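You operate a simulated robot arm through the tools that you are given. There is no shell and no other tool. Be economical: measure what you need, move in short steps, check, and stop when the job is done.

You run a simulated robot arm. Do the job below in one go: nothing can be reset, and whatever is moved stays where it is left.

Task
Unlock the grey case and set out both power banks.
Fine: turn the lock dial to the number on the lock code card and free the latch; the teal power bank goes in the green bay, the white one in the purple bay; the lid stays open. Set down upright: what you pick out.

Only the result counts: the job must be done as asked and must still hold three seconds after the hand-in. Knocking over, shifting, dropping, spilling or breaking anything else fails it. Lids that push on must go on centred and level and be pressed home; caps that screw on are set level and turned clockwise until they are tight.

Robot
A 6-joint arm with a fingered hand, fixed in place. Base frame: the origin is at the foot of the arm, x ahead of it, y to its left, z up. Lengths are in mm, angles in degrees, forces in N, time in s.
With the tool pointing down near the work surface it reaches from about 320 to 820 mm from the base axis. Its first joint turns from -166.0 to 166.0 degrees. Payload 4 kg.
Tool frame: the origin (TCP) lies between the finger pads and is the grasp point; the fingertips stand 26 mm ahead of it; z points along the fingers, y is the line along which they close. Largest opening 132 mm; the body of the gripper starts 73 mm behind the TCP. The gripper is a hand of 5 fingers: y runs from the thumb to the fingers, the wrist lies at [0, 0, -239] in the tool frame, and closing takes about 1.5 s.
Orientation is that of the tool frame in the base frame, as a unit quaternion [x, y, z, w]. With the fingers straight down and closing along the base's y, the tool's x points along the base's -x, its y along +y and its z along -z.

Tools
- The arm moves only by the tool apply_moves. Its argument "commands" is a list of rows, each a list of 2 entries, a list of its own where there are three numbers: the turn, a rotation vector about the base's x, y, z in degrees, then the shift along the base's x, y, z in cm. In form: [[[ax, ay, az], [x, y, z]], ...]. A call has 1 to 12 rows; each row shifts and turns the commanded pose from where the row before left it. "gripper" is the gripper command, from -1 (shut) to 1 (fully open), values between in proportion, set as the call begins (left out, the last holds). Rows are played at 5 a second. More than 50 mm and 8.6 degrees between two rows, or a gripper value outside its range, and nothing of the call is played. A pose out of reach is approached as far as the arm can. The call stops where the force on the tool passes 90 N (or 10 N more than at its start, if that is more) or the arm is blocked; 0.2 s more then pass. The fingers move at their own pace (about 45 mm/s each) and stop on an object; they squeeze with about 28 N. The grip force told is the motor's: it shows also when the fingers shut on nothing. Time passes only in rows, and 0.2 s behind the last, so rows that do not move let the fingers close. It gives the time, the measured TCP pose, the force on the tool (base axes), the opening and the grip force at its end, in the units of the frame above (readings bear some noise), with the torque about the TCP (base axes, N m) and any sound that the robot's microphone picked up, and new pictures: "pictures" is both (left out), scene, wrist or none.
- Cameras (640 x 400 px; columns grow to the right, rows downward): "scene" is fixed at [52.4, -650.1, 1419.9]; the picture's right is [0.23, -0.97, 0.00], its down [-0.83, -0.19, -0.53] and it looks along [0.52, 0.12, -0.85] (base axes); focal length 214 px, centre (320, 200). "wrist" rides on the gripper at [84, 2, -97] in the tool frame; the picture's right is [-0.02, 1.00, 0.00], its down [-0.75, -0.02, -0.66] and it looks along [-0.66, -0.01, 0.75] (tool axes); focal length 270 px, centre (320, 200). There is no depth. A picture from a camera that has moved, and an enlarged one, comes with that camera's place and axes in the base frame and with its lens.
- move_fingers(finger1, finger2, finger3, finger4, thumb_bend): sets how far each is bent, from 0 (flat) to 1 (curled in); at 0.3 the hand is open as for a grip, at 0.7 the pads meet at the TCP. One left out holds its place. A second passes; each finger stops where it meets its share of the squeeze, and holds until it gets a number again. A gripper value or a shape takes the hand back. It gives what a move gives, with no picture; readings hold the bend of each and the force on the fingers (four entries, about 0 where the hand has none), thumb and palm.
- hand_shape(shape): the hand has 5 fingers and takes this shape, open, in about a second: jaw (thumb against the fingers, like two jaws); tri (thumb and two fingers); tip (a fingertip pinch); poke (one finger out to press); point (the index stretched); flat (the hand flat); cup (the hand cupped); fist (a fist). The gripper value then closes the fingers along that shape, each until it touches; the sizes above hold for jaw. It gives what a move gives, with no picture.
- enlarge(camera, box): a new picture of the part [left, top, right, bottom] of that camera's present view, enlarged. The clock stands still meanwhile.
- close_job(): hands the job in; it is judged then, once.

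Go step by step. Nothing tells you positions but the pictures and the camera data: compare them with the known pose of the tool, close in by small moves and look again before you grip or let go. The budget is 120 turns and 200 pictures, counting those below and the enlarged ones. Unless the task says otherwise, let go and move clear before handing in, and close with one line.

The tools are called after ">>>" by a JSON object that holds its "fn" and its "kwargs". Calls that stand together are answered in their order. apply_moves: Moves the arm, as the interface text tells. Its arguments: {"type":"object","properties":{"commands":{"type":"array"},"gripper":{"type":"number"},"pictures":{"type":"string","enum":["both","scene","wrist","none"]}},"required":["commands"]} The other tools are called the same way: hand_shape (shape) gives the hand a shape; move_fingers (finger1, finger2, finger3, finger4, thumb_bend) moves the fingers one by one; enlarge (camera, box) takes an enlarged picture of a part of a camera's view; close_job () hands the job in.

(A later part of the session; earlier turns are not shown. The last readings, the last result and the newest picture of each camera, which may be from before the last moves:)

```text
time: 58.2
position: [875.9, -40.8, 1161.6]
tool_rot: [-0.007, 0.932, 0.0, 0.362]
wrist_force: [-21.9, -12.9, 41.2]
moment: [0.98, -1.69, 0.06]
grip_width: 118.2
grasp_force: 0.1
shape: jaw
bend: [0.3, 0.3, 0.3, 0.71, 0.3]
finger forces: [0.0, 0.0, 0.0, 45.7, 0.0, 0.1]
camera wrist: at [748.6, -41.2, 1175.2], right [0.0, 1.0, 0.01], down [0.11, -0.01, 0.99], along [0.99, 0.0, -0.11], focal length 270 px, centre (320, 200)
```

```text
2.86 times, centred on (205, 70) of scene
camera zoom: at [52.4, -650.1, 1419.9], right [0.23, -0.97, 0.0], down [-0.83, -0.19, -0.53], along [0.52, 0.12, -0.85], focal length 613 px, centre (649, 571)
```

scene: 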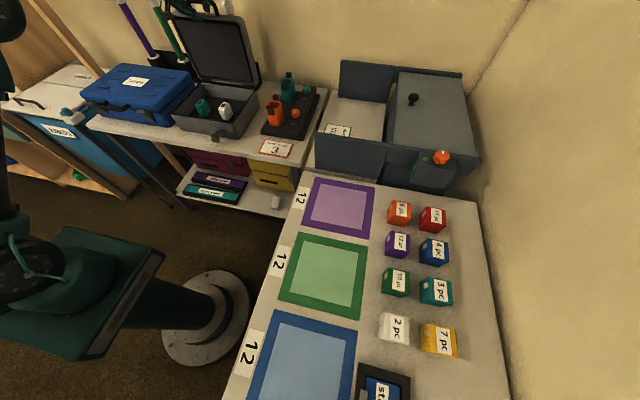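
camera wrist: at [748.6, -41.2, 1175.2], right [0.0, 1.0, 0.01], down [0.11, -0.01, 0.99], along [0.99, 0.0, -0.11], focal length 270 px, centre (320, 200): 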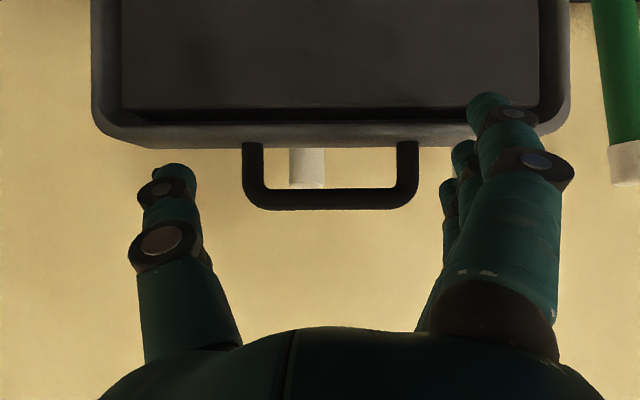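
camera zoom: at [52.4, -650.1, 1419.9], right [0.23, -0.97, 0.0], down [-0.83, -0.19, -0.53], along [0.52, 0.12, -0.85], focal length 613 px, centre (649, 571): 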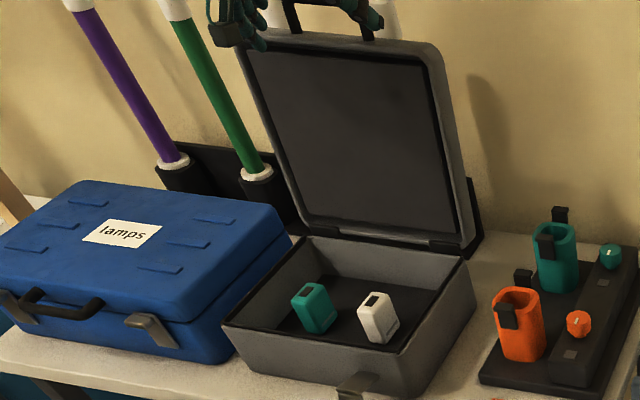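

Finger 4 still reads a load, so it is probably hooked over the bar. I'll lift straight up to free it.

>>> {"fn": "apply_moves", "kwargs": {"commands": [[[0, 0, 0], [0, 0, 1.5]], [[0, 0, 0], [0, 0, 1.5]], [[0, 0, 0], [0, 0, 1.5]], [[0, 0, 0], [0, 0, 0]]], "pictures": "wrist"}}

>>> {"fn": "enlarge", "kwargs": {"camera": "scene", "box": [130, 0, 280, 140]}}

```text
time: 59.2
position: [876.6, -41.9, 1199.2]
tool_rot: [-0.007, 0.934, 0.0, 0.358]
wrist_force: [0.3, -0.5, 0.2]
moment: [-0.01, -0.04, -0.02]
grip_width: 131.8
grasp_force: 0.1
shape: jaw
bend: [0.3, 0.3, 0.3, 0.3, 0.3]
finger forces: [0.1, 0.0, 0.1, 0.1, 0.0, 0.0]
camera wrist: at [750.1, -41.7, 1214.2], right [0.0, 1.0, 0.01], down [0.12, -0.01, 0.99], along [0.99, 0.0, -0.12], focal length 270 px, centre (320, 200)
```

wrist: 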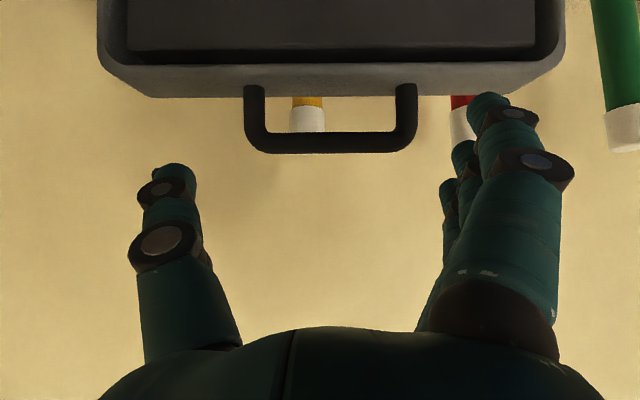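

```text
2.86 times, centred on (205, 70) of scene
camera zoom: at [52.4, -650.1, 1419.9], right [0.23, -0.97, 0.0], down [-0.83, -0.19, -0.53], along [0.52, 0.12, -0.85], focal length 613 px, centre (649, 571)
```

zoom: 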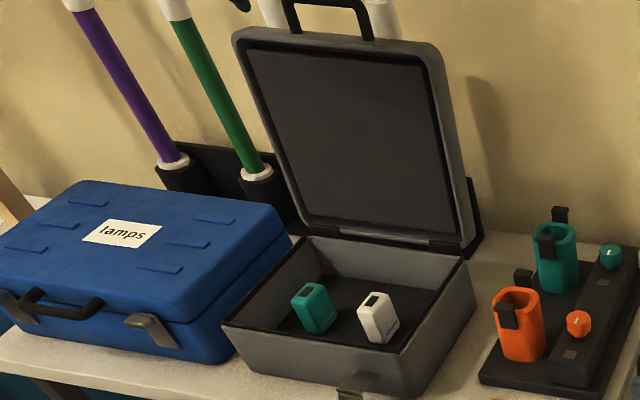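

The lid stands open by itself. I'll retreat, bring the tool back to vertical, and look into the case.

>>> {"fn": "apply_moves", "kwargs": {"commands": [[[0, 0, 0], [-4.5, 0, 1]], [[0, 0, 0], [-4.5, 0, 0.5]], [[0, 7, 0], [-4.5, 0, -0.5]], [[0, 7, 0], [-4.5, 0, -0.5]], [[0, 7, 0], [-3, 0, -1]], [[0, 7, 0], [-2, 0, -1]], [[0, 7, 0], [-1, 0, -1]], [[0, 7, 0], [0, 0, -1]], [[0, 0, 0], [0, 0, 0]]], "pictures": "both"}}

```text
time: 61.2
position: [637.7, -43.1, 1165.3]
tool_rot: [-0.006, 1.0, 0.002, -0.002]
wrist_force: [0.4, 0.1, 0.1]
moment: [-0.05, 0.01, 0.0]
grip_width: 131.8
grasp_force: 0.0
shape: jaw
bend: [0.3, 0.3, 0.3, 0.3, 0.3]
finger forces: [0.0, 0.0, 0.1, 0.0, 0.0, 0.0]
camera wrist: at [552.9, -41.6, 1261.3], right [0.01, 1.0, 0.0], down [0.75, -0.01, 0.66], along [0.66, 0.0, -0.75], focal length 270 px, centre (320, 200)
```

scene: 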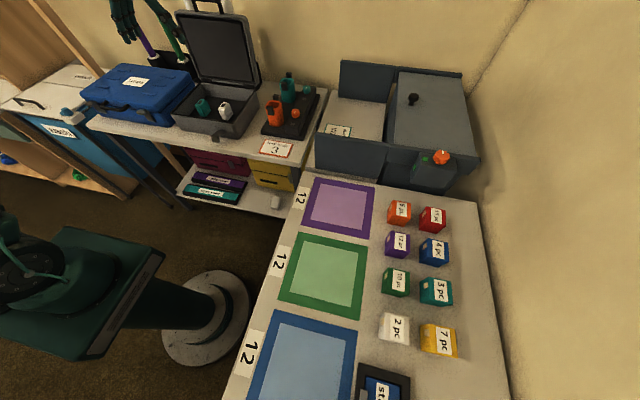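
wrist: 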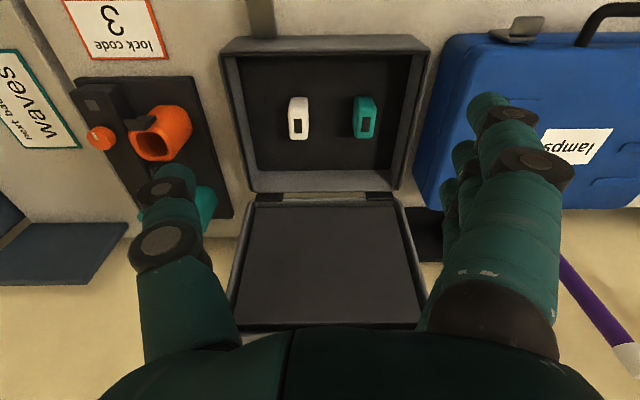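

Both power banks stand upright in the case, and the lid is open. I'll zoom to measure them.

>>> {"fn": "enlarge", "kwargs": {"camera": "wrist", "box": [260, 70, 420, 170]}}

>>> {"fn": "enlarge", "kwargs": {"camera": "scene", "box": [165, 85, 261, 145]}}

```text
4.00 times, centred on (340, 120) of wrist
camera zoom: at [552.9, -41.6, 1261.3], right [0.01, 1.0, 0.0], down [0.75, -0.01, 0.66], along [0.66, 0.0, -0.75], focal length 1081 px, centre (240, 520)
```

zoom: 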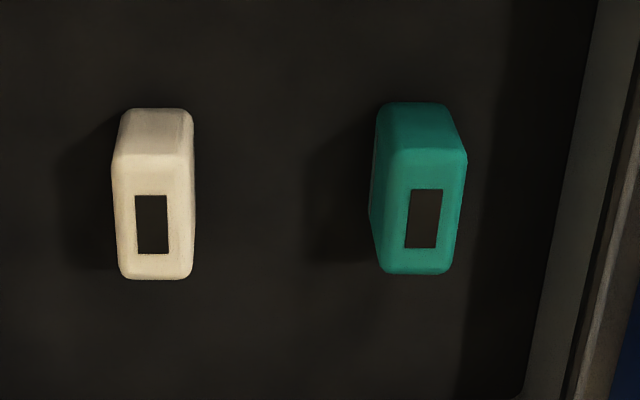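

```text
6.67 times, centred on (213, 115) of scene
camera zoom: at [52.4, -650.1, 1419.9], right [0.23, -0.97, 0.0], down [-0.83, -0.19, -0.53], along [0.52, 0.12, -0.85], focal length 1430 px, centre (1033, 767)
```

zoom: 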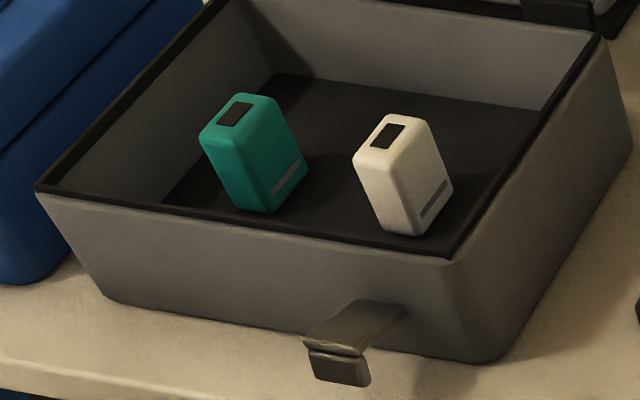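

Estimates: teal at about (749, 32), white at about (749, −75), tops at z ≈ 860, each about 32 mm wide in y. I'll move above the teal one with a narrowed opening and check alignment.

>>> {"fn": "apply_moves", "kwargs": {"commands": [[[0, 0, 0], [2.2, 1.5, -3.5]], [[0, 0, 0], [2.2, 1.5, -3.5]], [[0, 0, 0], [2.2, 1.5, -3.5]], [[0, 0, 0], [2.2, 1.5, -3.5]], [[0, 0, 0], [2.3, 1.5, -3.5]], [[0, 0, 0], [0, 0, -4.0]], [[0, 0, 0], [0, 0, 0]]], "gripper": -0.15, "pictures": "wrist"}}

>>> {"fn": "enlarge", "kwargs": {"camera": "scene", "box": [150, 20, 270, 140]}}

```text
time: 62.8
position: [747.3, 28.8, 948.8]
tool_rot: [-0.006, 1.0, 0.002, 0.001]
wrist_force: [0.3, 0.5, 0.1]
moment: [0.03, -0.02, 0.01]
grip_width: 57.1
grasp_force: 0.1
shape: jaw
bend: [0.73, 0.73, 0.73, 0.73, 0.7]
finger forces: [0.1, 0.0, 0.0, 0.0, 0.1, 0.1]
camera wrist: at [663.5, 30.5, 1045.3], right [0.01, 1.0, 0.0], down [0.75, -0.01, 0.66], along [0.66, 0.0, -0.75], focal length 270 px, centre (320, 200)
```

wrist: 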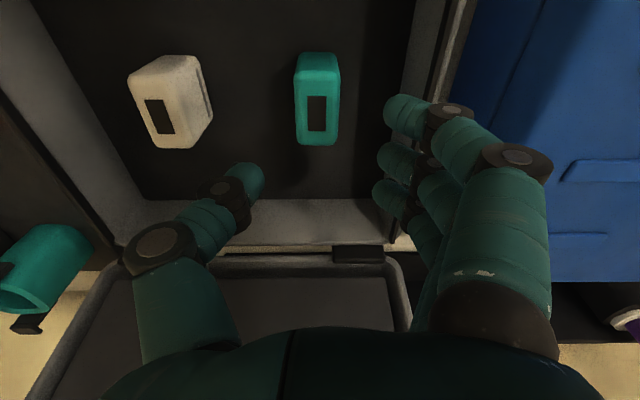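

```text
3.33 times, centred on (210, 80) of scene
camera zoom: at [52.4, -650.1, 1419.9], right [0.23, -0.97, 0.0], down [-0.83, -0.19, -0.53], along [0.52, 0.12, -0.85], focal length 715 px, centre (687, 600)
```

zoom: 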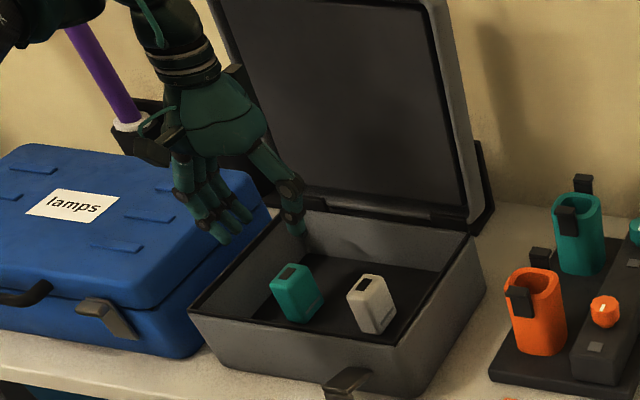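

The teal one is too close to the left wall for my finger joints when closing along y, so I'll handle it later with a rotated grip. I'll take the white one first, moving over it.

>>> {"fn": "apply_moves", "kwargs": {"commands": [[[0, 0, 0], [0, -3.5, 0]], [[0, 0, 0], [0, -3.5, 0]], [[0, 0, 0], [-0.2, -3.4, -2]], [[0, 0, 0], [0, 0, 0]]], "pictures": "wrist"}}

>>> {"fn": "enlarge", "kwargs": {"camera": "scene", "box": [150, 20, 270, 140]}}

```text
time: 63.8
position: [745.6, -72.6, 929.7]
tool_rot: [-0.006, 1.0, 0.003, -0.001]
wrist_force: [-0.9, 0.6, -0.2]
moment: [0.03, 0.0, 0.0]
grip_width: 56.5
grasp_force: 0.1
shape: jaw
bend: [0.73, 0.73, 0.73, 0.73, 0.7]
finger forces: [0.0, 0.1, 0.0, 0.1, 0.0, 0.0]
camera wrist: at [660.8, -72.2, 1025.8], right [0.01, 1.0, 0.0], down [0.75, -0.01, 0.66], along [0.66, 0.0, -0.75], focal length 270 px, centre (320, 200)
```

wrist: 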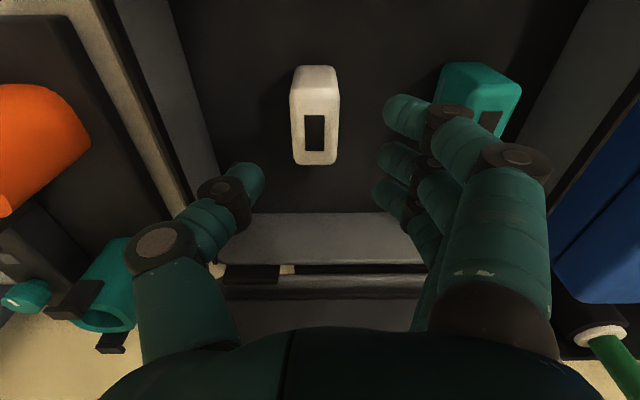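

```text
3.33 times, centred on (210, 80) of scene
camera zoom: at [52.4, -650.1, 1419.9], right [0.23, -0.97, 0.0], down [-0.83, -0.19, -0.53], along [0.52, 0.12, -0.85], focal length 715 px, centre (687, 600)
```

zoom: 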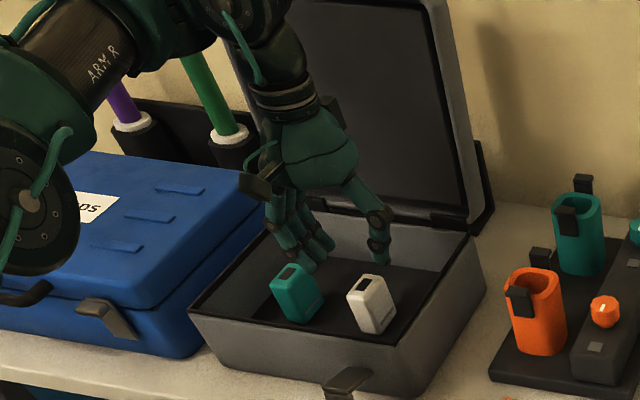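

Aligned over the white bank. I'll descend.

>>> {"fn": "apply_moves", "kwargs": {"commands": [[[0, 0, 0], [0, 0, -2.5]], [[0, 0, 0], [0, 0, -2.5]], [[0, 0, 0], [0, 0, -1.5]], [[0, 0, 0], [0, 0, -1.3]], [[0, 0, 0], [0, 0, 0]]], "pictures": "wrist"}}

>>> {"fn": "enlarge", "kwargs": {"camera": "scene", "box": [150, 20, 270, 140]}}

```text
time: 65.0
position: [754.8, -63.2, 853.7]
tool_rot: [-0.002, 1.0, 0.002, -0.002]
wrist_force: [0.7, -0.1, -0.2]
moment: [0.03, 0.0, 0.0]
grip_width: 56.9
grasp_force: 0.0
shape: jaw
bend: [0.73, 0.73, 0.73, 0.73, 0.7]
finger forces: [0.0, 0.0, 0.0, 0.0, 0.0, 0.1]
out of reach, approached as far as the arm can: row 2, 4
camera wrist: at [671.2, -62.3, 949.3], right [0.02, 1.0, 0.0], down [0.76, -0.01, 0.66], along [0.66, -0.01, -0.76], focal length 270 px, centre (320, 200)
```

wrist: 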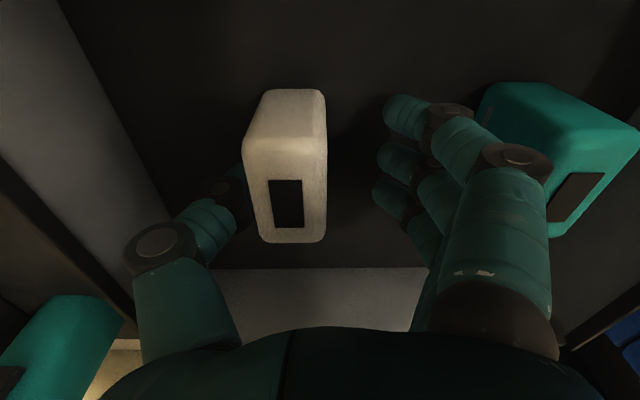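

```text
3.33 times, centred on (210, 80) of scene
camera zoom: at [52.4, -650.1, 1419.9], right [0.23, -0.97, 0.0], down [-0.83, -0.19, -0.53], along [0.52, 0.12, -0.85], focal length 715 px, centre (687, 600)
```

zoom: 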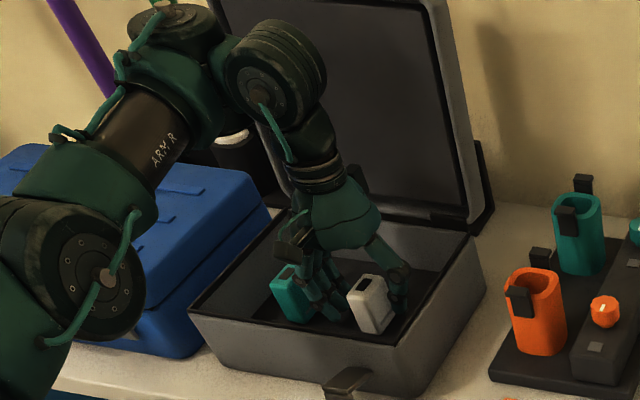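

The arm drifted about 9 mm in x and y near a joint limit on the way down, without contact. I'll try correcting back.

>>> {"fn": "apply_moves", "kwargs": {"commands": [[[0, 0, 0], [-0.2, -0.6, 0]], [[0, 0, 0], [-0.6, -0.5, 0]], [[0, 0, 0], [0, 0, 0]]], "pictures": "wrist"}}

```text
time: 65.8
position: [756.5, -67.1, 853.7]
tool_rot: [0.0, 1.0, 0.001, -0.002]
wrist_force: [0.4, 0.3, -0.3]
moment: [0.0, 0.03, -0.01]
grip_width: 56.8
grasp_force: 0.0
shape: jaw
bend: [0.73, 0.73, 0.73, 0.73, 0.7]
finger forces: [0.1, 0.0, 0.0, 0.0, 0.0, 0.0]
out of reach, approached as far as the arm can: row 1, 2
camera wrist: at [671.0, -65.3, 949.5], right [0.02, 1.0, 0.0], down [0.75, -0.02, 0.66], along [0.66, -0.01, -0.75], focal length 270 px, centre (320, 200)
```

wrist: 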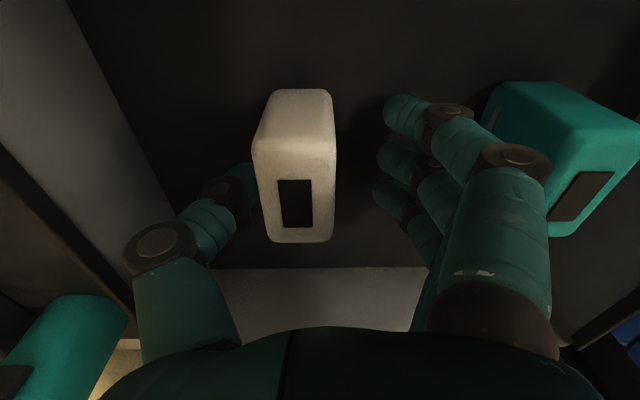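

The limit seems to be a minimum radius of about 758 mm here. Gripping the bank 9 mm off-centre along its length is fine, so I'll slide tangentially to y ≈ −75.

>>> {"fn": "apply_moves", "kwargs": {"commands": [[[0, 0, 0], [0, -0.4, 0]], [[0, 0, 0], [0, -0.5, 0]], [[0, 0, 0], [0, 0, 0]]], "pictures": "wrist"}}

```text
time: 66.6
position: [756.9, -72.0, 853.2]
tool_rot: [-0.007, 1.0, 0.003, -0.002]
wrist_force: [-0.5, 0.6, 0.4]
moment: [-0.03, -0.04, -0.02]
grip_width: 56.9
grasp_force: 0.0
shape: jaw
bend: [0.73, 0.73, 0.73, 0.73, 0.7]
finger forces: [0.0, 0.0, 0.1, 0.0, 0.1, 0.0]
out of reach, approached as far as the arm can: row 1
camera wrist: at [671.9, -71.7, 949.5], right [0.01, 1.0, 0.0], down [0.76, -0.01, 0.66], along [0.66, 0.0, -0.76], focal length 270 px, centre (320, 200)
```

wrist: 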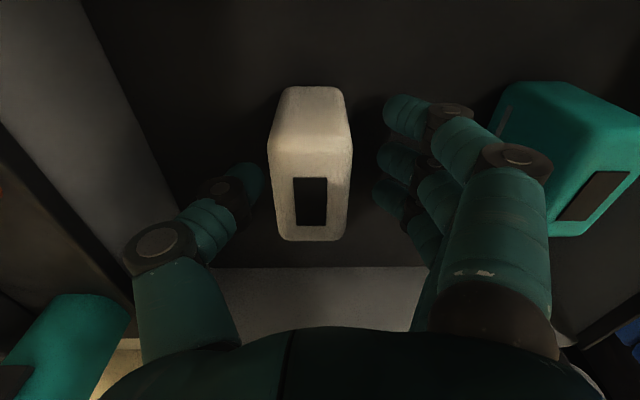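

The bank is between thumb and fingers, with the TCP about 11 mm below its top. I'll close the grip.

>>> {"fn": "apply_moves", "kwargs": {"commands": [[[0, 0, 0], [0, 0, 0]], [[0, 0, 0], [0, 0, 0]], [[0, 0, 0], [0, 0, 0]], [[0, 0, 0], [0, 0, 0]], [[0, 0, 0], [0, 0, 0]], [[0, 0, 0], [0, 0, 0]]], "gripper": -1, "pictures": "wrist"}}

```text
time: 68.0
position: [757.0, -72.4, 853.9]
tool_rot: [-0.006, 1.0, 0.002, -0.001]
wrist_force: [-0.4, 0.3, 0.7]
moment: [0.01, 0.01, 0.0]
grip_width: 16.6
grasp_force: 27.8
shape: jaw
bend: [0.72, 0.72, 0.73, 0.67, 0.71]
finger forces: [8.1, 11.6, 6.7, 0.0, 24.1, 0.1]
camera wrist: at [671.9, -71.8, 949.5], right [0.01, 1.0, 0.0], down [0.76, -0.01, 0.66], along [0.66, 0.0, -0.76], focal length 270 px, centre (320, 200)
```

wrist: 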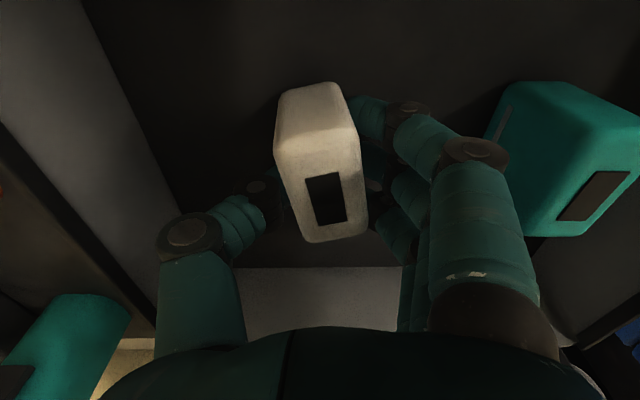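

The white bank is held. I'll lift it clear of the case.

>>> {"fn": "apply_moves", "kwargs": {"commands": [[[0, 0, 0], [0, 0, 1.5]], [[0, 0, 0], [0, 0, 3]], [[0, 0, 0], [0, 0, 4]], [[0, 0, 0], [0, 0, 4]], [[0, 0, 0], [0, 0, 4]], [[0, 0, 0], [0, 0, 4]]], "pictures": "both"}}

```text
time: 69.4
position: [755.0, -74.4, 1058.2]
tool_rot: [-0.004, 1.0, 0.002, -0.001]
wrist_force: [0.7, -0.2, -1.1]
moment: [-0.03, -0.02, 0.01]
grip_width: 16.2
grasp_force: 27.8
shape: jaw
bend: [0.72, 0.72, 0.73, 0.67, 0.71]
finger forces: [8.0, 11.4, 6.6, 0.1, 23.8, 0.0]
camera wrist: at [671.0, -72.8, 1153.9], right [0.01, 1.0, 0.01], down [0.75, -0.01, 0.66], along [0.66, 0.0, -0.75], focal length 270 px, centre (320, 200)
```

scene: 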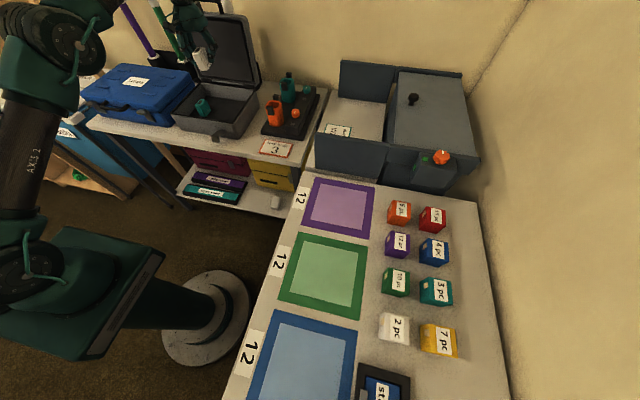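
wrist: 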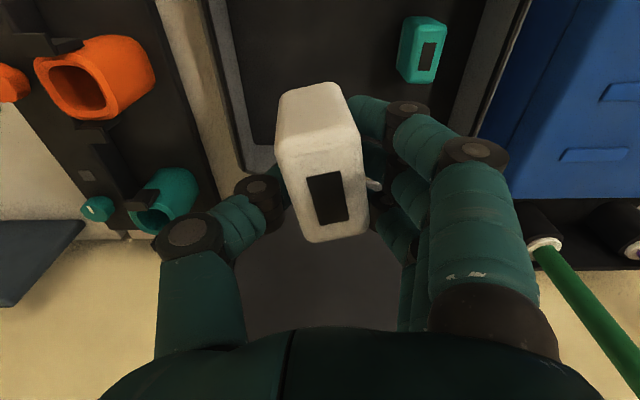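

Held firmly. I'll rise, then carry it to above the purple bay at about (415, −627).

>>> {"fn": "apply_moves", "kwargs": {"commands": [[[0, 0, 0], [-3, -1, 3]], [[0, 0, 0], [-3, -1, 3]], [[0, 0, 0], [-3, -1, 3]]], "pictures": "none"}}

>>> {"fn": "apply_moves", "kwargs": {"commands": [[[0, 0, 0], [-2.05, -4.3, 0]], [[0, 0, 0], [-2.05, -4.3, 0]], [[0, 0, 0], [-2.05, -4.3, 0]], [[0, 0, 0], [-2.05, -4.3, 0]], [[0, 0, 0], [-2.05, -4.3, 0]], [[0, 0, 0], [-2.05, -4.3, 0]], [[0, 0, 0], [-2.05, -4.3, 0]], [[0, 0, 0], [-2.05, -4.3, 0]], [[0, 0, 0], [-2.05, -4.3, 0]], [[0, 0, 0], [-2.05, -4.3, 0]], [[0, 0, 0], [-2.05, -4.3, 0]], [[0, 0, 0], [0, 0, 0]]], "pictures": "both"}}

```text
time: 70.2
position: [665.8, -102.5, 1145.9]
tool_rot: [-0.007, 1.0, 0.002, -0.002]
wrist_force: [-0.3, -0.2, -3.1]
moment: [-0.02, -0.02, 0.0]
grip_width: 16.4
grasp_force: 27.9
shape: jaw
bend: [0.72, 0.72, 0.73, 0.67, 0.71]
finger forces: [7.9, 11.4, 6.5, 0.1, 23.7, 0.0]
```

```text
time: 72.8
position: [437.2, -572.9, 1144.2]
tool_rot: [-0.006, 1.0, 0.003, -0.001]
wrist_force: [0.0, -0.1, -1.3]
moment: [0.01, -0.04, 0.0]
grip_width: 15.9
grasp_force: 28.4
shape: jaw
bend: [0.72, 0.72, 0.73, 0.67, 0.71]
finger forces: [7.8, 11.3, 6.1, 0.0, 23.3, 0.0]
out of reach, approached as far as the arm can: row 11
camera wrist: at [353.4, -572.6, 1240.3], right [0.01, 1.0, 0.01], down [0.75, -0.01, 0.66], along [0.66, 0.0, -0.75], focal length 270 px, centre (320, 200)
```

scene: 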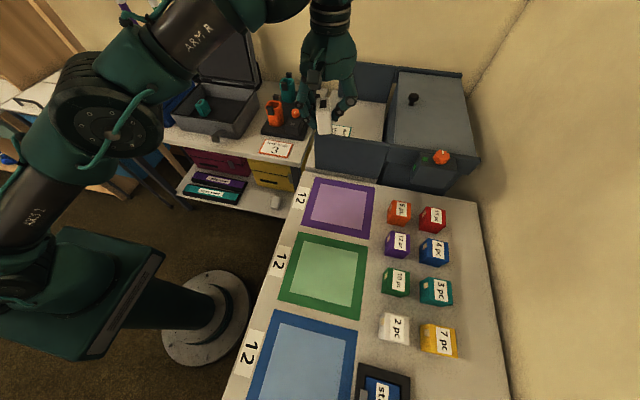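
wrist: 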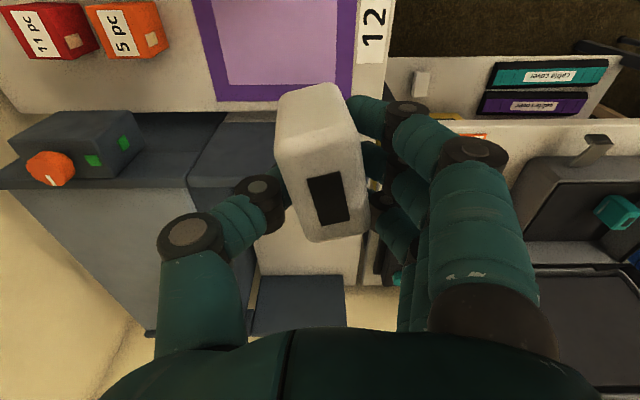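

The last step hit a wrist limit. I'll yaw the hand to follow the arm's azimuth, then look at the bay.

>>> {"fn": "apply_moves", "kwargs": {"commands": [[[0, 0, -8.3], [0, 0, 0]], [[0, 0, -8.3], [0, 0, 0]], [[0, 0, -8.3], [0, 0, 0]], [[0, 0, -8.3], [0, 0, 0]], [[0, 0, -8.3], [-0.5, -1, -1]], [[0, 0, -8.3], [-0.5, -1, -1]], [[0, 0, 0], [-0.5, -1, -3]], [[0, 0, 0], [-0.5, -1, -3]], [[0, 0, 0], [0, -1, -3]], [[0, 0, 0], [0, 0, 0]]], "pictures": "both"}}

```text
time: 75.0
position: [416.5, -621.6, 1033.3]
tool_rot: [0.415, 0.91, 0.002, 0.0]
wrist_force: [0.8, -0.7, -2.5]
moment: [-0.04, -0.02, -0.03]
grip_width: 15.9
grasp_force: 28.6
shape: jaw
bend: [0.72, 0.72, 0.73, 0.67, 0.71]
finger forces: [7.7, 11.5, 6.1, 0.0, 23.2, 0.0]
camera wrist: at [363.1, -556.7, 1130.4], right [0.77, 0.64, 0.0], down [0.48, -0.58, 0.66], along [0.42, -0.5, -0.75], focal length 270 px, centre (320, 200)
```

scene: 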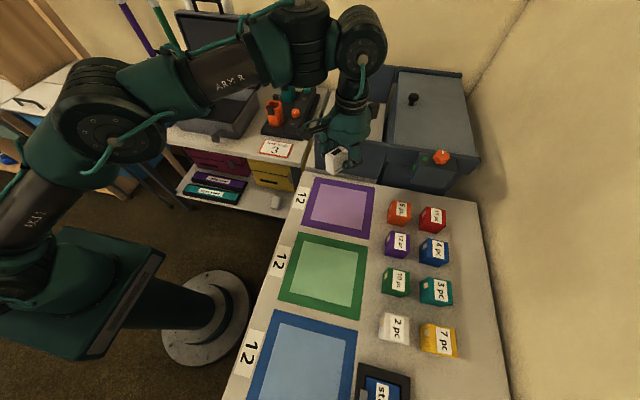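
wrist: 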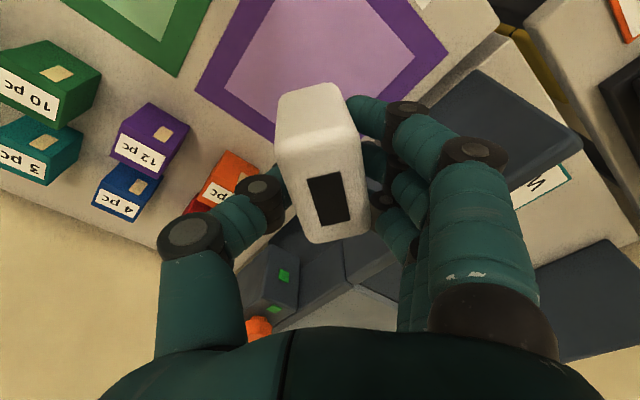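

The bay's outer square spans x ≈ 321–518, y ≈ −733…−518, with its centre at (420, −625). The bank hangs near (410, −614). I'll shift slightly away from the dispenser and go down.

>>> {"fn": "apply_moves", "kwargs": {"commands": [[[0, 0, 0], [-0.4, -0.8, -3.5]], [[0, 0, 0], [0, 0, -3.5]], [[0, 0, 0], [0, 0, -3.5]], [[0, 0, 0], [0, 0, -3.5]], [[0, 0, 0], [0, 0, 0]]], "pictures": "wrist"}}

>>> {"fn": "enlarge", "kwargs": {"camera": "scene", "box": [270, 100, 430, 250]}}

```text
time: 76.2
position: [412.9, -627.5, 893.1]
tool_rot: [0.415, 0.91, 0.003, 0.001]
wrist_force: [-0.4, -0.4, -1.2]
moment: [-0.02, 0.0, -0.01]
grip_width: 16.0
grasp_force: 28.1
shape: jaw
bend: [0.72, 0.72, 0.73, 0.67, 0.71]
finger forces: [7.6, 11.5, 6.0, 0.1, 23.1, 0.0]
camera wrist: at [359.3, -563.8, 990.6], right [0.77, 0.64, 0.0], down [0.48, -0.58, 0.66], along [0.42, -0.5, -0.75], focal length 270 px, centre (320, 200)
```

wrist: 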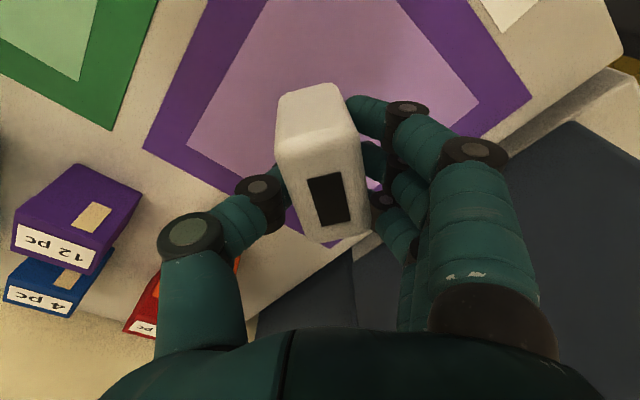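

```text
2.67 times, centred on (350, 175) of scene
camera zoom: at [52.4, -650.1, 1419.9], right [0.23, -0.97, 0.0], down [-0.83, -0.19, -0.53], along [0.52, 0.12, -0.85], focal length 572 px, centre (240, 267)
```

zoom: 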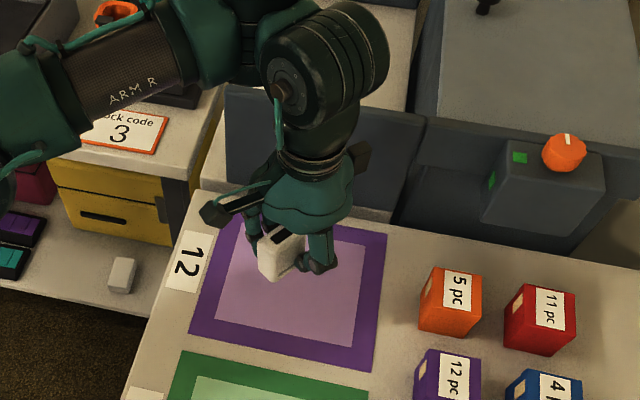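

Table top is at z ≈ 806, so contact should come at about TCP 853. I'll lower close, then in fine steps.

>>> {"fn": "apply_moves", "kwargs": {"commands": [[[0, 0, 0], [0, 0, -1.6]], [[0, 0, 0], [0, 0, -1.6]], [[0, 0, 0], [0, 0, 0]]], "pictures": "none"}}

>>> {"fn": "enlarge", "kwargs": {"camera": "scene", "box": [290, 150, 390, 230]}}

```text
time: 77.0
position: [413.1, -629.5, 862.2]
tool_rot: [0.415, 0.91, 0.003, 0.0]
wrist_force: [-0.5, 0.0, -1.3]
moment: [-0.04, -0.03, -0.02]
grip_width: 15.6
grasp_force: 27.9
shape: jaw
bend: [0.72, 0.72, 0.73, 0.67, 0.71]
finger forces: [7.7, 11.5, 5.9, 0.0, 23.0, 0.1]
```

```text
5.00 times, centred on (340, 190) of scene
camera zoom: at [52.4, -650.1, 1419.9], right [0.23, -0.97, 0.0], down [-0.83, -0.19, -0.53], along [0.52, 0.12, -0.85], focal length 1072 px, centre (220, 250)
```

zoom: 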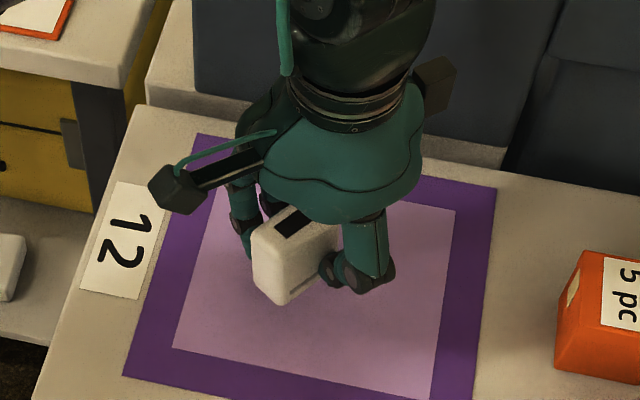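

>>> {"fn": "apply_moves", "kwargs": {"commands": [[[0, 0, 0], [0, 0, -0.3]], [[0, 0, 0], [0, 0, -0.3]], [[0, 0, 0], [0, 0, 0]]], "pictures": "none"}}

>>> {"fn": "apply_moves", "kwargs": {"commands": [[[0, 0, 0], [0, 0, -0.3]], [[0, 0, 0], [0, 0, 0]]], "pictures": "none"}}

```text
time: 77.8
position: [413.5, -630.5, 858.3]
tool_rot: [0.416, 0.909, 0.002, 0.001]
wrist_force: [-0.4, -0.3, -1.5]
moment: [-0.01, -0.01, 0.02]
grip_width: 15.7
grasp_force: 27.9
shape: jaw
bend: [0.72, 0.72, 0.73, 0.67, 0.71]
finger forces: [7.5, 11.5, 5.9, 0.0, 23.1, 0.0]
```

```text
time: 78.4
position: [413.9, -630.1, 855.5]
tool_rot: [0.416, 0.909, 0.003, -0.001]
wrist_force: [1.5, -0.7, -1.4]
moment: [-0.01, -0.02, 0.01]
grip_width: 15.6
grasp_force: 28.6
shape: jaw
bend: [0.72, 0.72, 0.73, 0.67, 0.71]
finger forces: [7.5, 11.5, 5.9, 0.0, 23.0, 0.0]
```

>>> {"fn": "apply_moves", "kwargs": {"commands": [[[0, 0, 0], [0, 0, -0.2]], [[0, 0, 0], [0, 0, -0.2]], [[0, 0, 0], [0, 0, 0]]], "pictures": "none"}}

>>> {"fn": "enlarge", "kwargs": {"camera": "scene", "box": [310, 170, 370, 210]}}

```text
time: 79.2
position: [413.9, -630.9, 849.4]
tool_rot: [0.415, 0.91, 0.003, 0.0]
wrist_force: [0.8, 0.6, -1.6]
moment: [-0.04, -0.05, 0.03]
grip_width: 15.7
grasp_force: 28.6
shape: jaw
bend: [0.72, 0.72, 0.73, 0.67, 0.71]
finger forces: [7.5, 11.5, 5.8, 0.1, 23.0, 0.0]
```

```text
10.00 times, centred on (340, 190) of scene
camera zoom: at [52.4, -650.1, 1419.9], right [0.23, -0.97, 0.0], down [-0.83, -0.19, -0.53], along [0.52, 0.12, -0.85], focal length 2145 px, centre (120, 300)
```

zoom: 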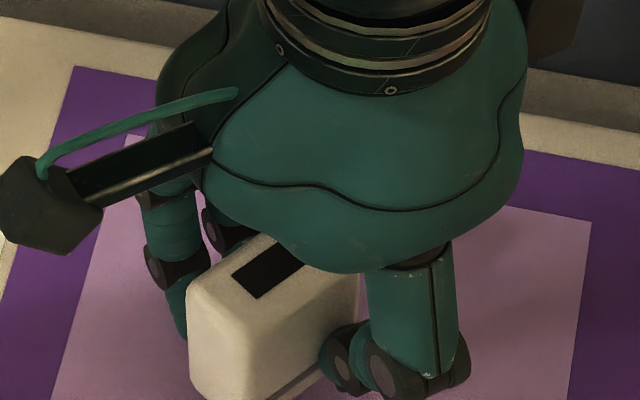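

No contact yet. I'll continue in small steps.

>>> {"fn": "apply_moves", "kwargs": {"commands": [[[0, 0, 0], [0, 0, -0.2]], [[0, 0, 0], [0, 0, 0]]], "pictures": "none"}}

>>> {"fn": "apply_moves", "kwargs": {"commands": [[[0, 0, 0], [0, 0, -0.2]], [[0, 0, 0], [0, 0, 0]]], "pictures": "wrist"}}

```text
time: 79.8
position: [414.5, -630.3, 848.9]
tool_rot: [0.417, 0.909, 0.002, 0.0]
wrist_force: [0.0, 0.0, -1.5]
moment: [-0.04, 0.0, -0.01]
grip_width: 15.7
grasp_force: 28.4
shape: jaw
bend: [0.72, 0.72, 0.73, 0.67, 0.71]
finger forces: [7.5, 11.5, 5.9, 0.0, 22.9, 0.1]
```

```text
time: 80.4
position: [414.6, -630.8, 847.0]
tool_rot: [0.416, 0.909, 0.004, -0.002]
wrist_force: [0.4, 0.3, -2.0]
moment: [0.0, -0.04, 0.0]
grip_width: 15.6
grasp_force: 28.2
shape: jaw
bend: [0.72, 0.72, 0.73, 0.67, 0.71]
finger forces: [7.5, 11.4, 5.8, 0.0, 23.0, 0.0]
camera wrist: at [360.5, -565.7, 943.5], right [0.77, 0.64, 0.0], down [0.48, -0.58, 0.65], along [0.42, -0.5, -0.76], focal length 270 px, centre (320, 200)
```

wrist: 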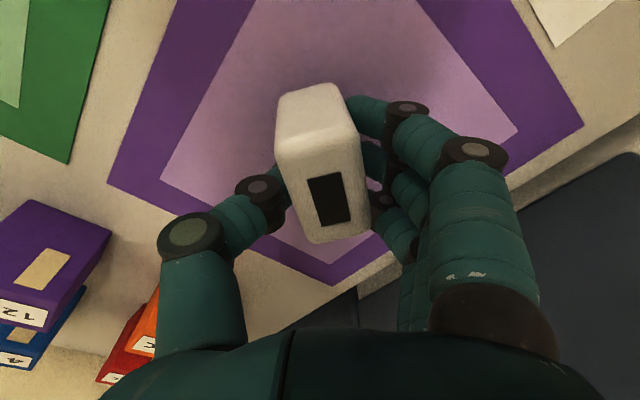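

>>> {"fn": "apply_moves", "kwargs": {"commands": [[[0, 0, 0], [0, 0, -0.2]], [[0, 0, 0], [0, 0, 0]]], "pictures": "none"}}

>>> {"fn": "apply_moves", "kwargs": {"commands": [[[0, 0, 0], [0, 0, -0.2]], [[0, 0, 0], [0, 0, 0]]], "pictures": "none"}}

>>> {"fn": "apply_moves", "kwargs": {"commands": [[[0, 0, 0], [0, 0, -0.2]], [[0, 0, 0], [0, 0, 0]]], "pictures": "none"}}

```text
time: 81.0
position: [414.9, -631.3, 844.8]
tool_rot: [0.417, 0.909, 0.004, -0.001]
wrist_force: [-0.5, 0.4, -0.9]
moment: [-0.03, -0.02, -0.04]
grip_width: 15.9
grasp_force: 27.8
shape: jaw
bend: [0.72, 0.72, 0.73, 0.67, 0.71]
finger forces: [7.5, 11.5, 5.9, 0.1, 23.0, 0.1]
```

```text
time: 81.6
position: [415.3, -631.2, 842.5]
tool_rot: [0.415, 0.91, 0.003, -0.001]
wrist_force: [0.1, -0.4, -1.8]
moment: [0.01, -0.01, 0.04]
grip_width: 15.7
grasp_force: 28.4
shape: jaw
bend: [0.72, 0.72, 0.73, 0.67, 0.71]
finger forces: [7.6, 11.6, 5.9, 0.1, 23.0, 0.0]
```

```text
time: 82.2
position: [414.9, -631.9, 841.3]
tool_rot: [0.416, 0.909, 0.003, 0.0]
wrist_force: [0.1, -0.1, -2.4]
moment: [-0.01, -0.06, 0.0]
grip_width: 15.8
grasp_force: 28.0
shape: jaw
bend: [0.72, 0.72, 0.73, 0.67, 0.71]
finger forces: [7.4, 11.6, 5.9, 0.0, 23.0, 0.0]
```

>>> {"fn": "apply_moves", "kwargs": {"commands": [[[0, 0, 0], [0, 0, -0.2]], [[0, 0, 0], [0, 0, 0]]], "pictures": "none"}}

>>> {"fn": "apply_moves", "kwargs": {"commands": [[[0, 0, 0], [0, 0, -0.2]], [[0, 0, 0], [0, 0, 0]]], "pictures": "none"}}

>>> {"fn": "enlarge", "kwargs": {"camera": "scene", "box": [310, 180, 370, 220]}}

```text
time: 82.8
position: [414.4, -630.7, 839.4]
tool_rot: [0.415, 0.91, 0.004, 0.0]
wrist_force: [0.3, 0.6, -0.2]
moment: [0.01, -0.01, 0.05]
grip_width: 15.7
grasp_force: 28.1
shape: jaw
bend: [0.72, 0.72, 0.73, 0.67, 0.71]
finger forces: [7.4, 11.5, 5.8, 0.0, 23.0, 0.0]
```

```text
time: 83.4
position: [414.3, -632.4, 836.6]
tool_rot: [0.415, 0.91, 0.002, -0.001]
wrist_force: [0.1, 0.5, -0.9]
moment: [0.02, -0.01, 0.0]
grip_width: 15.7
grasp_force: 28.1
shape: jaw
bend: [0.72, 0.72, 0.73, 0.67, 0.71]
finger forces: [7.6, 11.6, 5.9, 0.0, 23.0, 0.0]
```

```text
10.00 times, centred on (340, 200) of scene
camera zoom: at [52.4, -650.1, 1419.9], right [0.23, -0.97, 0.0], down [-0.83, -0.19, -0.53], along [0.52, 0.12, -0.85], focal length 2145 px, centre (120, 200)
```

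zoom: 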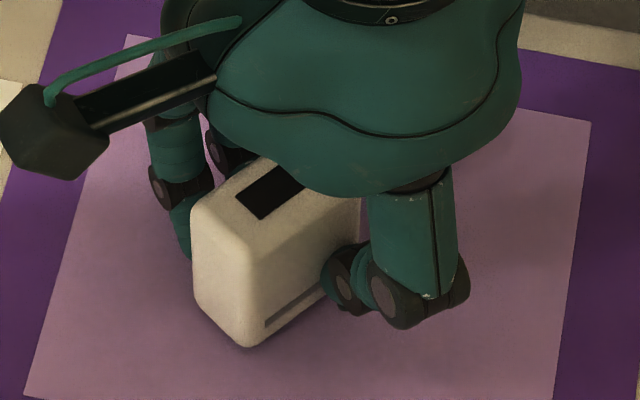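

>>> {"fn": "apply_moves", "kwargs": {"commands": [[[0, 0, 0], [0, 0, -0.2]], [[0, 0, 0], [0, 0, 0]]], "pictures": "none"}}

>>> {"fn": "apply_moves", "kwargs": {"commands": [[[0, 0, 0], [0, 0, -0.2]], [[0, 0, 0], [0, 0, 0]]], "pictures": "none"}}

>>> {"fn": "enlarge", "kwargs": {"camera": "scene", "box": [315, 190, 363, 220]}}

```text
time: 84.0
position: [414.4, -632.2, 837.2]
tool_rot: [0.416, 0.909, 0.003, 0.001]
wrist_force: [-1.1, -1.8, 9.6]
moment: [0.2, 0.01, 0.02]
grip_width: 16.1
grasp_force: 28.4
shape: jaw
bend: [0.72, 0.72, 0.73, 0.67, 0.71]
finger forces: [8.2, 12.1, 5.9, 0.1, 26.1, 0.0]
```

```text
time: 84.6
position: [415.6, -631.9, 834.3]
tool_rot: [0.417, 0.909, 0.002, 0.002]
wrist_force: [-0.6, -5.1, 20.0]
moment: [0.33, -0.01, -0.11]
grip_width: 16.4
grasp_force: 28.1
shape: jaw
bend: [0.73, 0.73, 0.73, 0.67, 0.71]
finger forces: [9.5, 12.7, 6.4, 0.1, 30.2, 0.1]
```

```text
13.33 times, centred on (339, 205) of scene
camera zoom: at [52.4, -650.1, 1419.9], right [0.23, -0.97, 0.0], down [-0.83, -0.19, -0.53], along [0.52, 0.12, -0.85], focal length 2860 px, centre (67, 133)
```

zoom: 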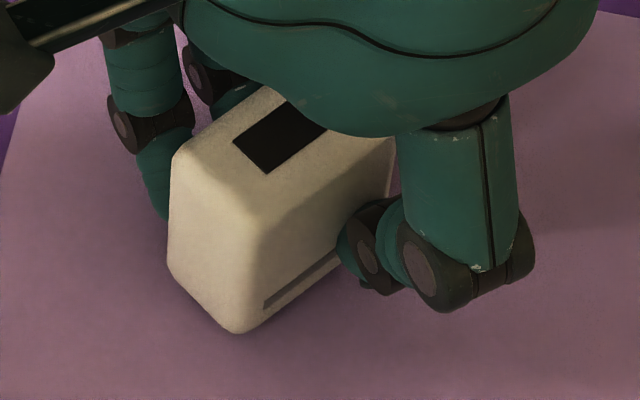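

Contact is made (20 N). I'll ease up 2 mm and release gently.

>>> {"fn": "apply_moves", "kwargs": {"commands": [[[0, 0, 0], [0, 0, 0.2]], [[0, 0, 0], [0, 0, 0]]], "pictures": "none"}}

>>> {"fn": "apply_moves", "kwargs": {"commands": [[[0, 0, 0], [0, 0, 0]], [[0, 0, 0], [0, 0, 0]], [[0, 0, 0], [0, 0, 0]], [[0, 0, 0], [0, 0, 0]]], "gripper": -0.1, "pictures": "wrist"}}

>>> {"fn": "enlarge", "kwargs": {"camera": "scene", "box": [305, 170, 375, 220]}}

```text
time: 85.2
position: [416.6, -631.8, 835.3]
tool_rot: [0.415, 0.91, 0.003, -0.001]
wrist_force: [0.3, -3.0, 11.4]
moment: [0.17, -0.05, -0.07]
grip_width: 16.7
grasp_force: 27.7
shape: jaw
bend: [0.73, 0.73, 0.73, 0.67, 0.71]
finger forces: [8.5, 12.7, 5.8, 0.1, 27.5, 0.0]
```

```text
time: 86.2
position: [416.2, -631.6, 834.3]
tool_rot: [0.416, 0.909, 0.004, 0.0]
wrist_force: [0.0, 0.1, 0.3]
moment: [0.0, 0.03, -0.03]
grip_width: 58.9
grasp_force: 0.1
shape: jaw
bend: [0.73, 0.73, 0.73, 0.73, 0.7]
finger forces: [0.0, 0.0, 0.0, 0.0, 0.0, 0.0]
camera wrist: at [361.6, -567.0, 931.2], right [0.77, 0.64, 0.0], down [0.48, -0.58, 0.66], along [0.42, -0.5, -0.76], focal length 270 px, centre (320, 200)
```

wrist: 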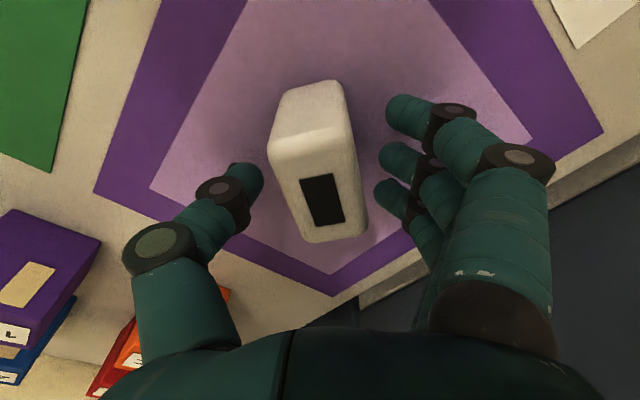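

```text
8.00 times, centred on (340, 195) of scene
camera zoom: at [52.4, -650.1, 1419.9], right [0.23, -0.97, 0.0], down [-0.83, -0.19, -0.53], along [0.52, 0.12, -0.85], focal length 1716 px, centre (160, 240)
```

zoom: 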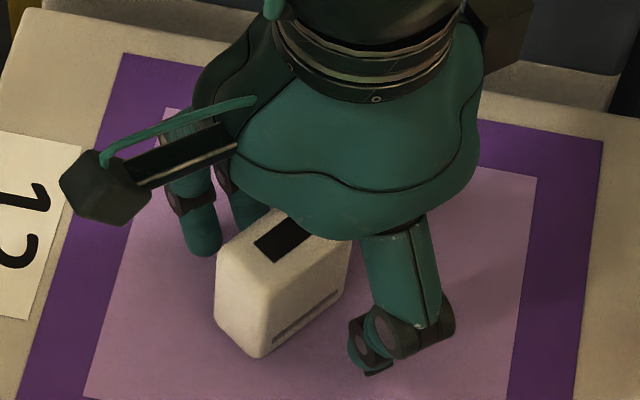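

The white bank stands upright in the purple bay. I'll lift away and return to the case, undoing the yaw on the way.

>>> {"fn": "apply_moves", "kwargs": {"commands": [[[0, 0, 0], [0, 0, 2]], [[0, 0, 0], [0, 0, 4]], [[0, 0, 0], [0, 0, 4.5]], [[0, 0, 0], [0, 0, 4.5]], [[0, 0, 0], [0, 0, 4.5]], [[0, 0, 0], [0, 3, 3.5]], [[0, 0, 0], [0, 3.5, 3]], [[0, 0, 0], [0, 3.5, 3]]], "pictures": "none"}}

>>> {"fn": "apply_moves", "kwargs": {"commands": [[[0, 0, 8], [2.1, 4.3, 0]], [[0, 0, 8], [2.1, 4.3, 0]], [[0, 0, 8], [2.1, 4.3, 0]], [[0, 0, 8], [2.1, 4.3, 0]], [[0, 0, 8], [2.1, 4.3, 0]], [[0, 0, 8], [2.1, 4.3, 0]], [[0, 0, 8], [2.1, 4.3, 0]], [[0, 0, 8], [2.1, 4.3, 0]], [[0, 0, 8], [2.1, 4.3, 0]], [[0, 0, 8], [2.1, 4.3, 0]], [[0, 0, 0], [2.1, 4.3, 0]], [[0, 0, 0], [2.1, 4.3, 0]]], "gripper": 0.3, "pictures": "both"}}

```text
time: 88.0
position: [413.5, -530.7, 1125.0]
tool_rot: [0.416, 0.909, 0.002, -0.001]
wrist_force: [0.1, -0.7, -0.5]
moment: [-0.02, 0.02, 0.03]
grip_width: 58.9
grasp_force: 0.2
shape: jaw
bend: [0.73, 0.73, 0.73, 0.73, 0.7]
finger forces: [0.0, 0.1, 0.0, 0.0, 0.0, 0.0]
```

```text
time: 90.6
position: [680.2, -21.1, 1145.7]
tool_rot: [-0.266, 0.964, 0.001, 0.0]
wrist_force: [0.7, -0.9, -0.3]
moment: [0.0, -0.01, 0.01]
grip_width: 85.4
grasp_force: 0.1
shape: jaw
bend: [0.7, 0.7, 0.7, 0.7, 0.67]
finger forces: [0.1, 0.0, 0.0, 0.0, 0.1, 0.0]
out of reach, approached as far as the arm can: row 4, 5, 6, 7
camera wrist: at [605.5, -62.4, 1241.1], right [-0.5, 0.87, 0.0], down [0.66, 0.37, 0.66], along [0.57, 0.33, -0.75], focal length 270 px, centre (320, 200)
```

scene: 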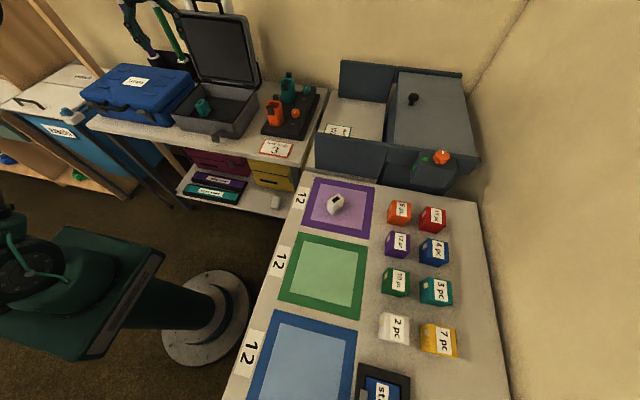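
wrist: 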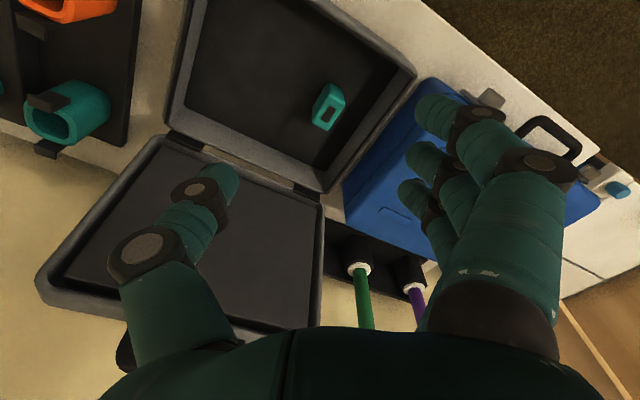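

White is placed well. Next I'll continue yawing to about +83° and move above the teal bank.

>>> {"fn": "apply_moves", "kwargs": {"commands": [[[0, 0, 8.5], [1.2, 0.9, -2]], [[0, 0, 8.5], [1.2, 0.9, -2]], [[0, 0, 8.5], [1.2, 0.9, -2]], [[0, 0, 8.5], [1.2, 0.9, -2.5]], [[0, 0, 8.5], [1.2, 0.9, -2.5]], [[0, 0, 8.5], [1.2, 0.8, -2.5]], [[0, 0, 2], [0, 0, -2]], [[0, 0, 0], [0, 0, 0]]], "pictures": "both"}}

```text
time: 92.4
position: [755.8, 32.9, 990.4]
tool_rot: [-0.669, 0.743, 0.001, -0.002]
wrist_force: [-0.1, -0.3, -0.2]
moment: [0.0, 0.02, -0.01]
grip_width: 85.2
grasp_force: 0.0
shape: jaw
bend: [0.7, 0.7, 0.7, 0.7, 0.67]
finger forces: [0.0, 0.0, 0.0, 0.0, 0.0, 0.0]
out of reach, approached as far as the arm can: row 4
camera wrist: at [745.8, -50.7, 1086.1], right [-0.99, 0.13, 0.0], down [0.1, 0.75, 0.66], along [0.08, 0.65, -0.75], focal length 270 px, centre (320, 200)
```

scene: 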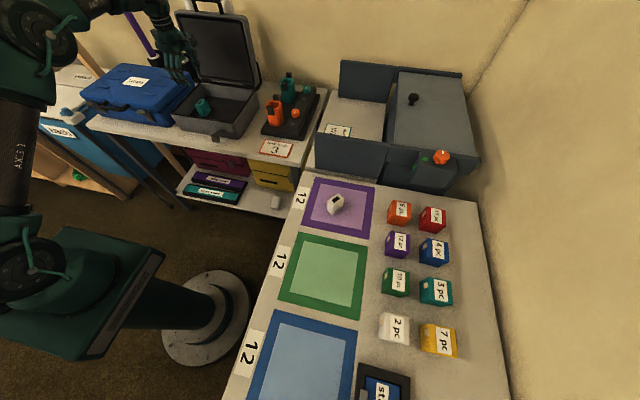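
wrist: 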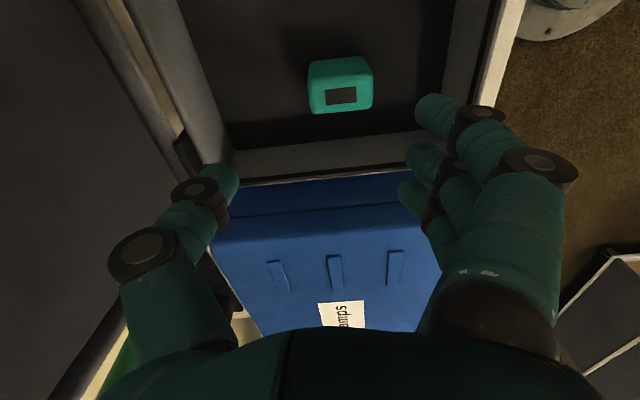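

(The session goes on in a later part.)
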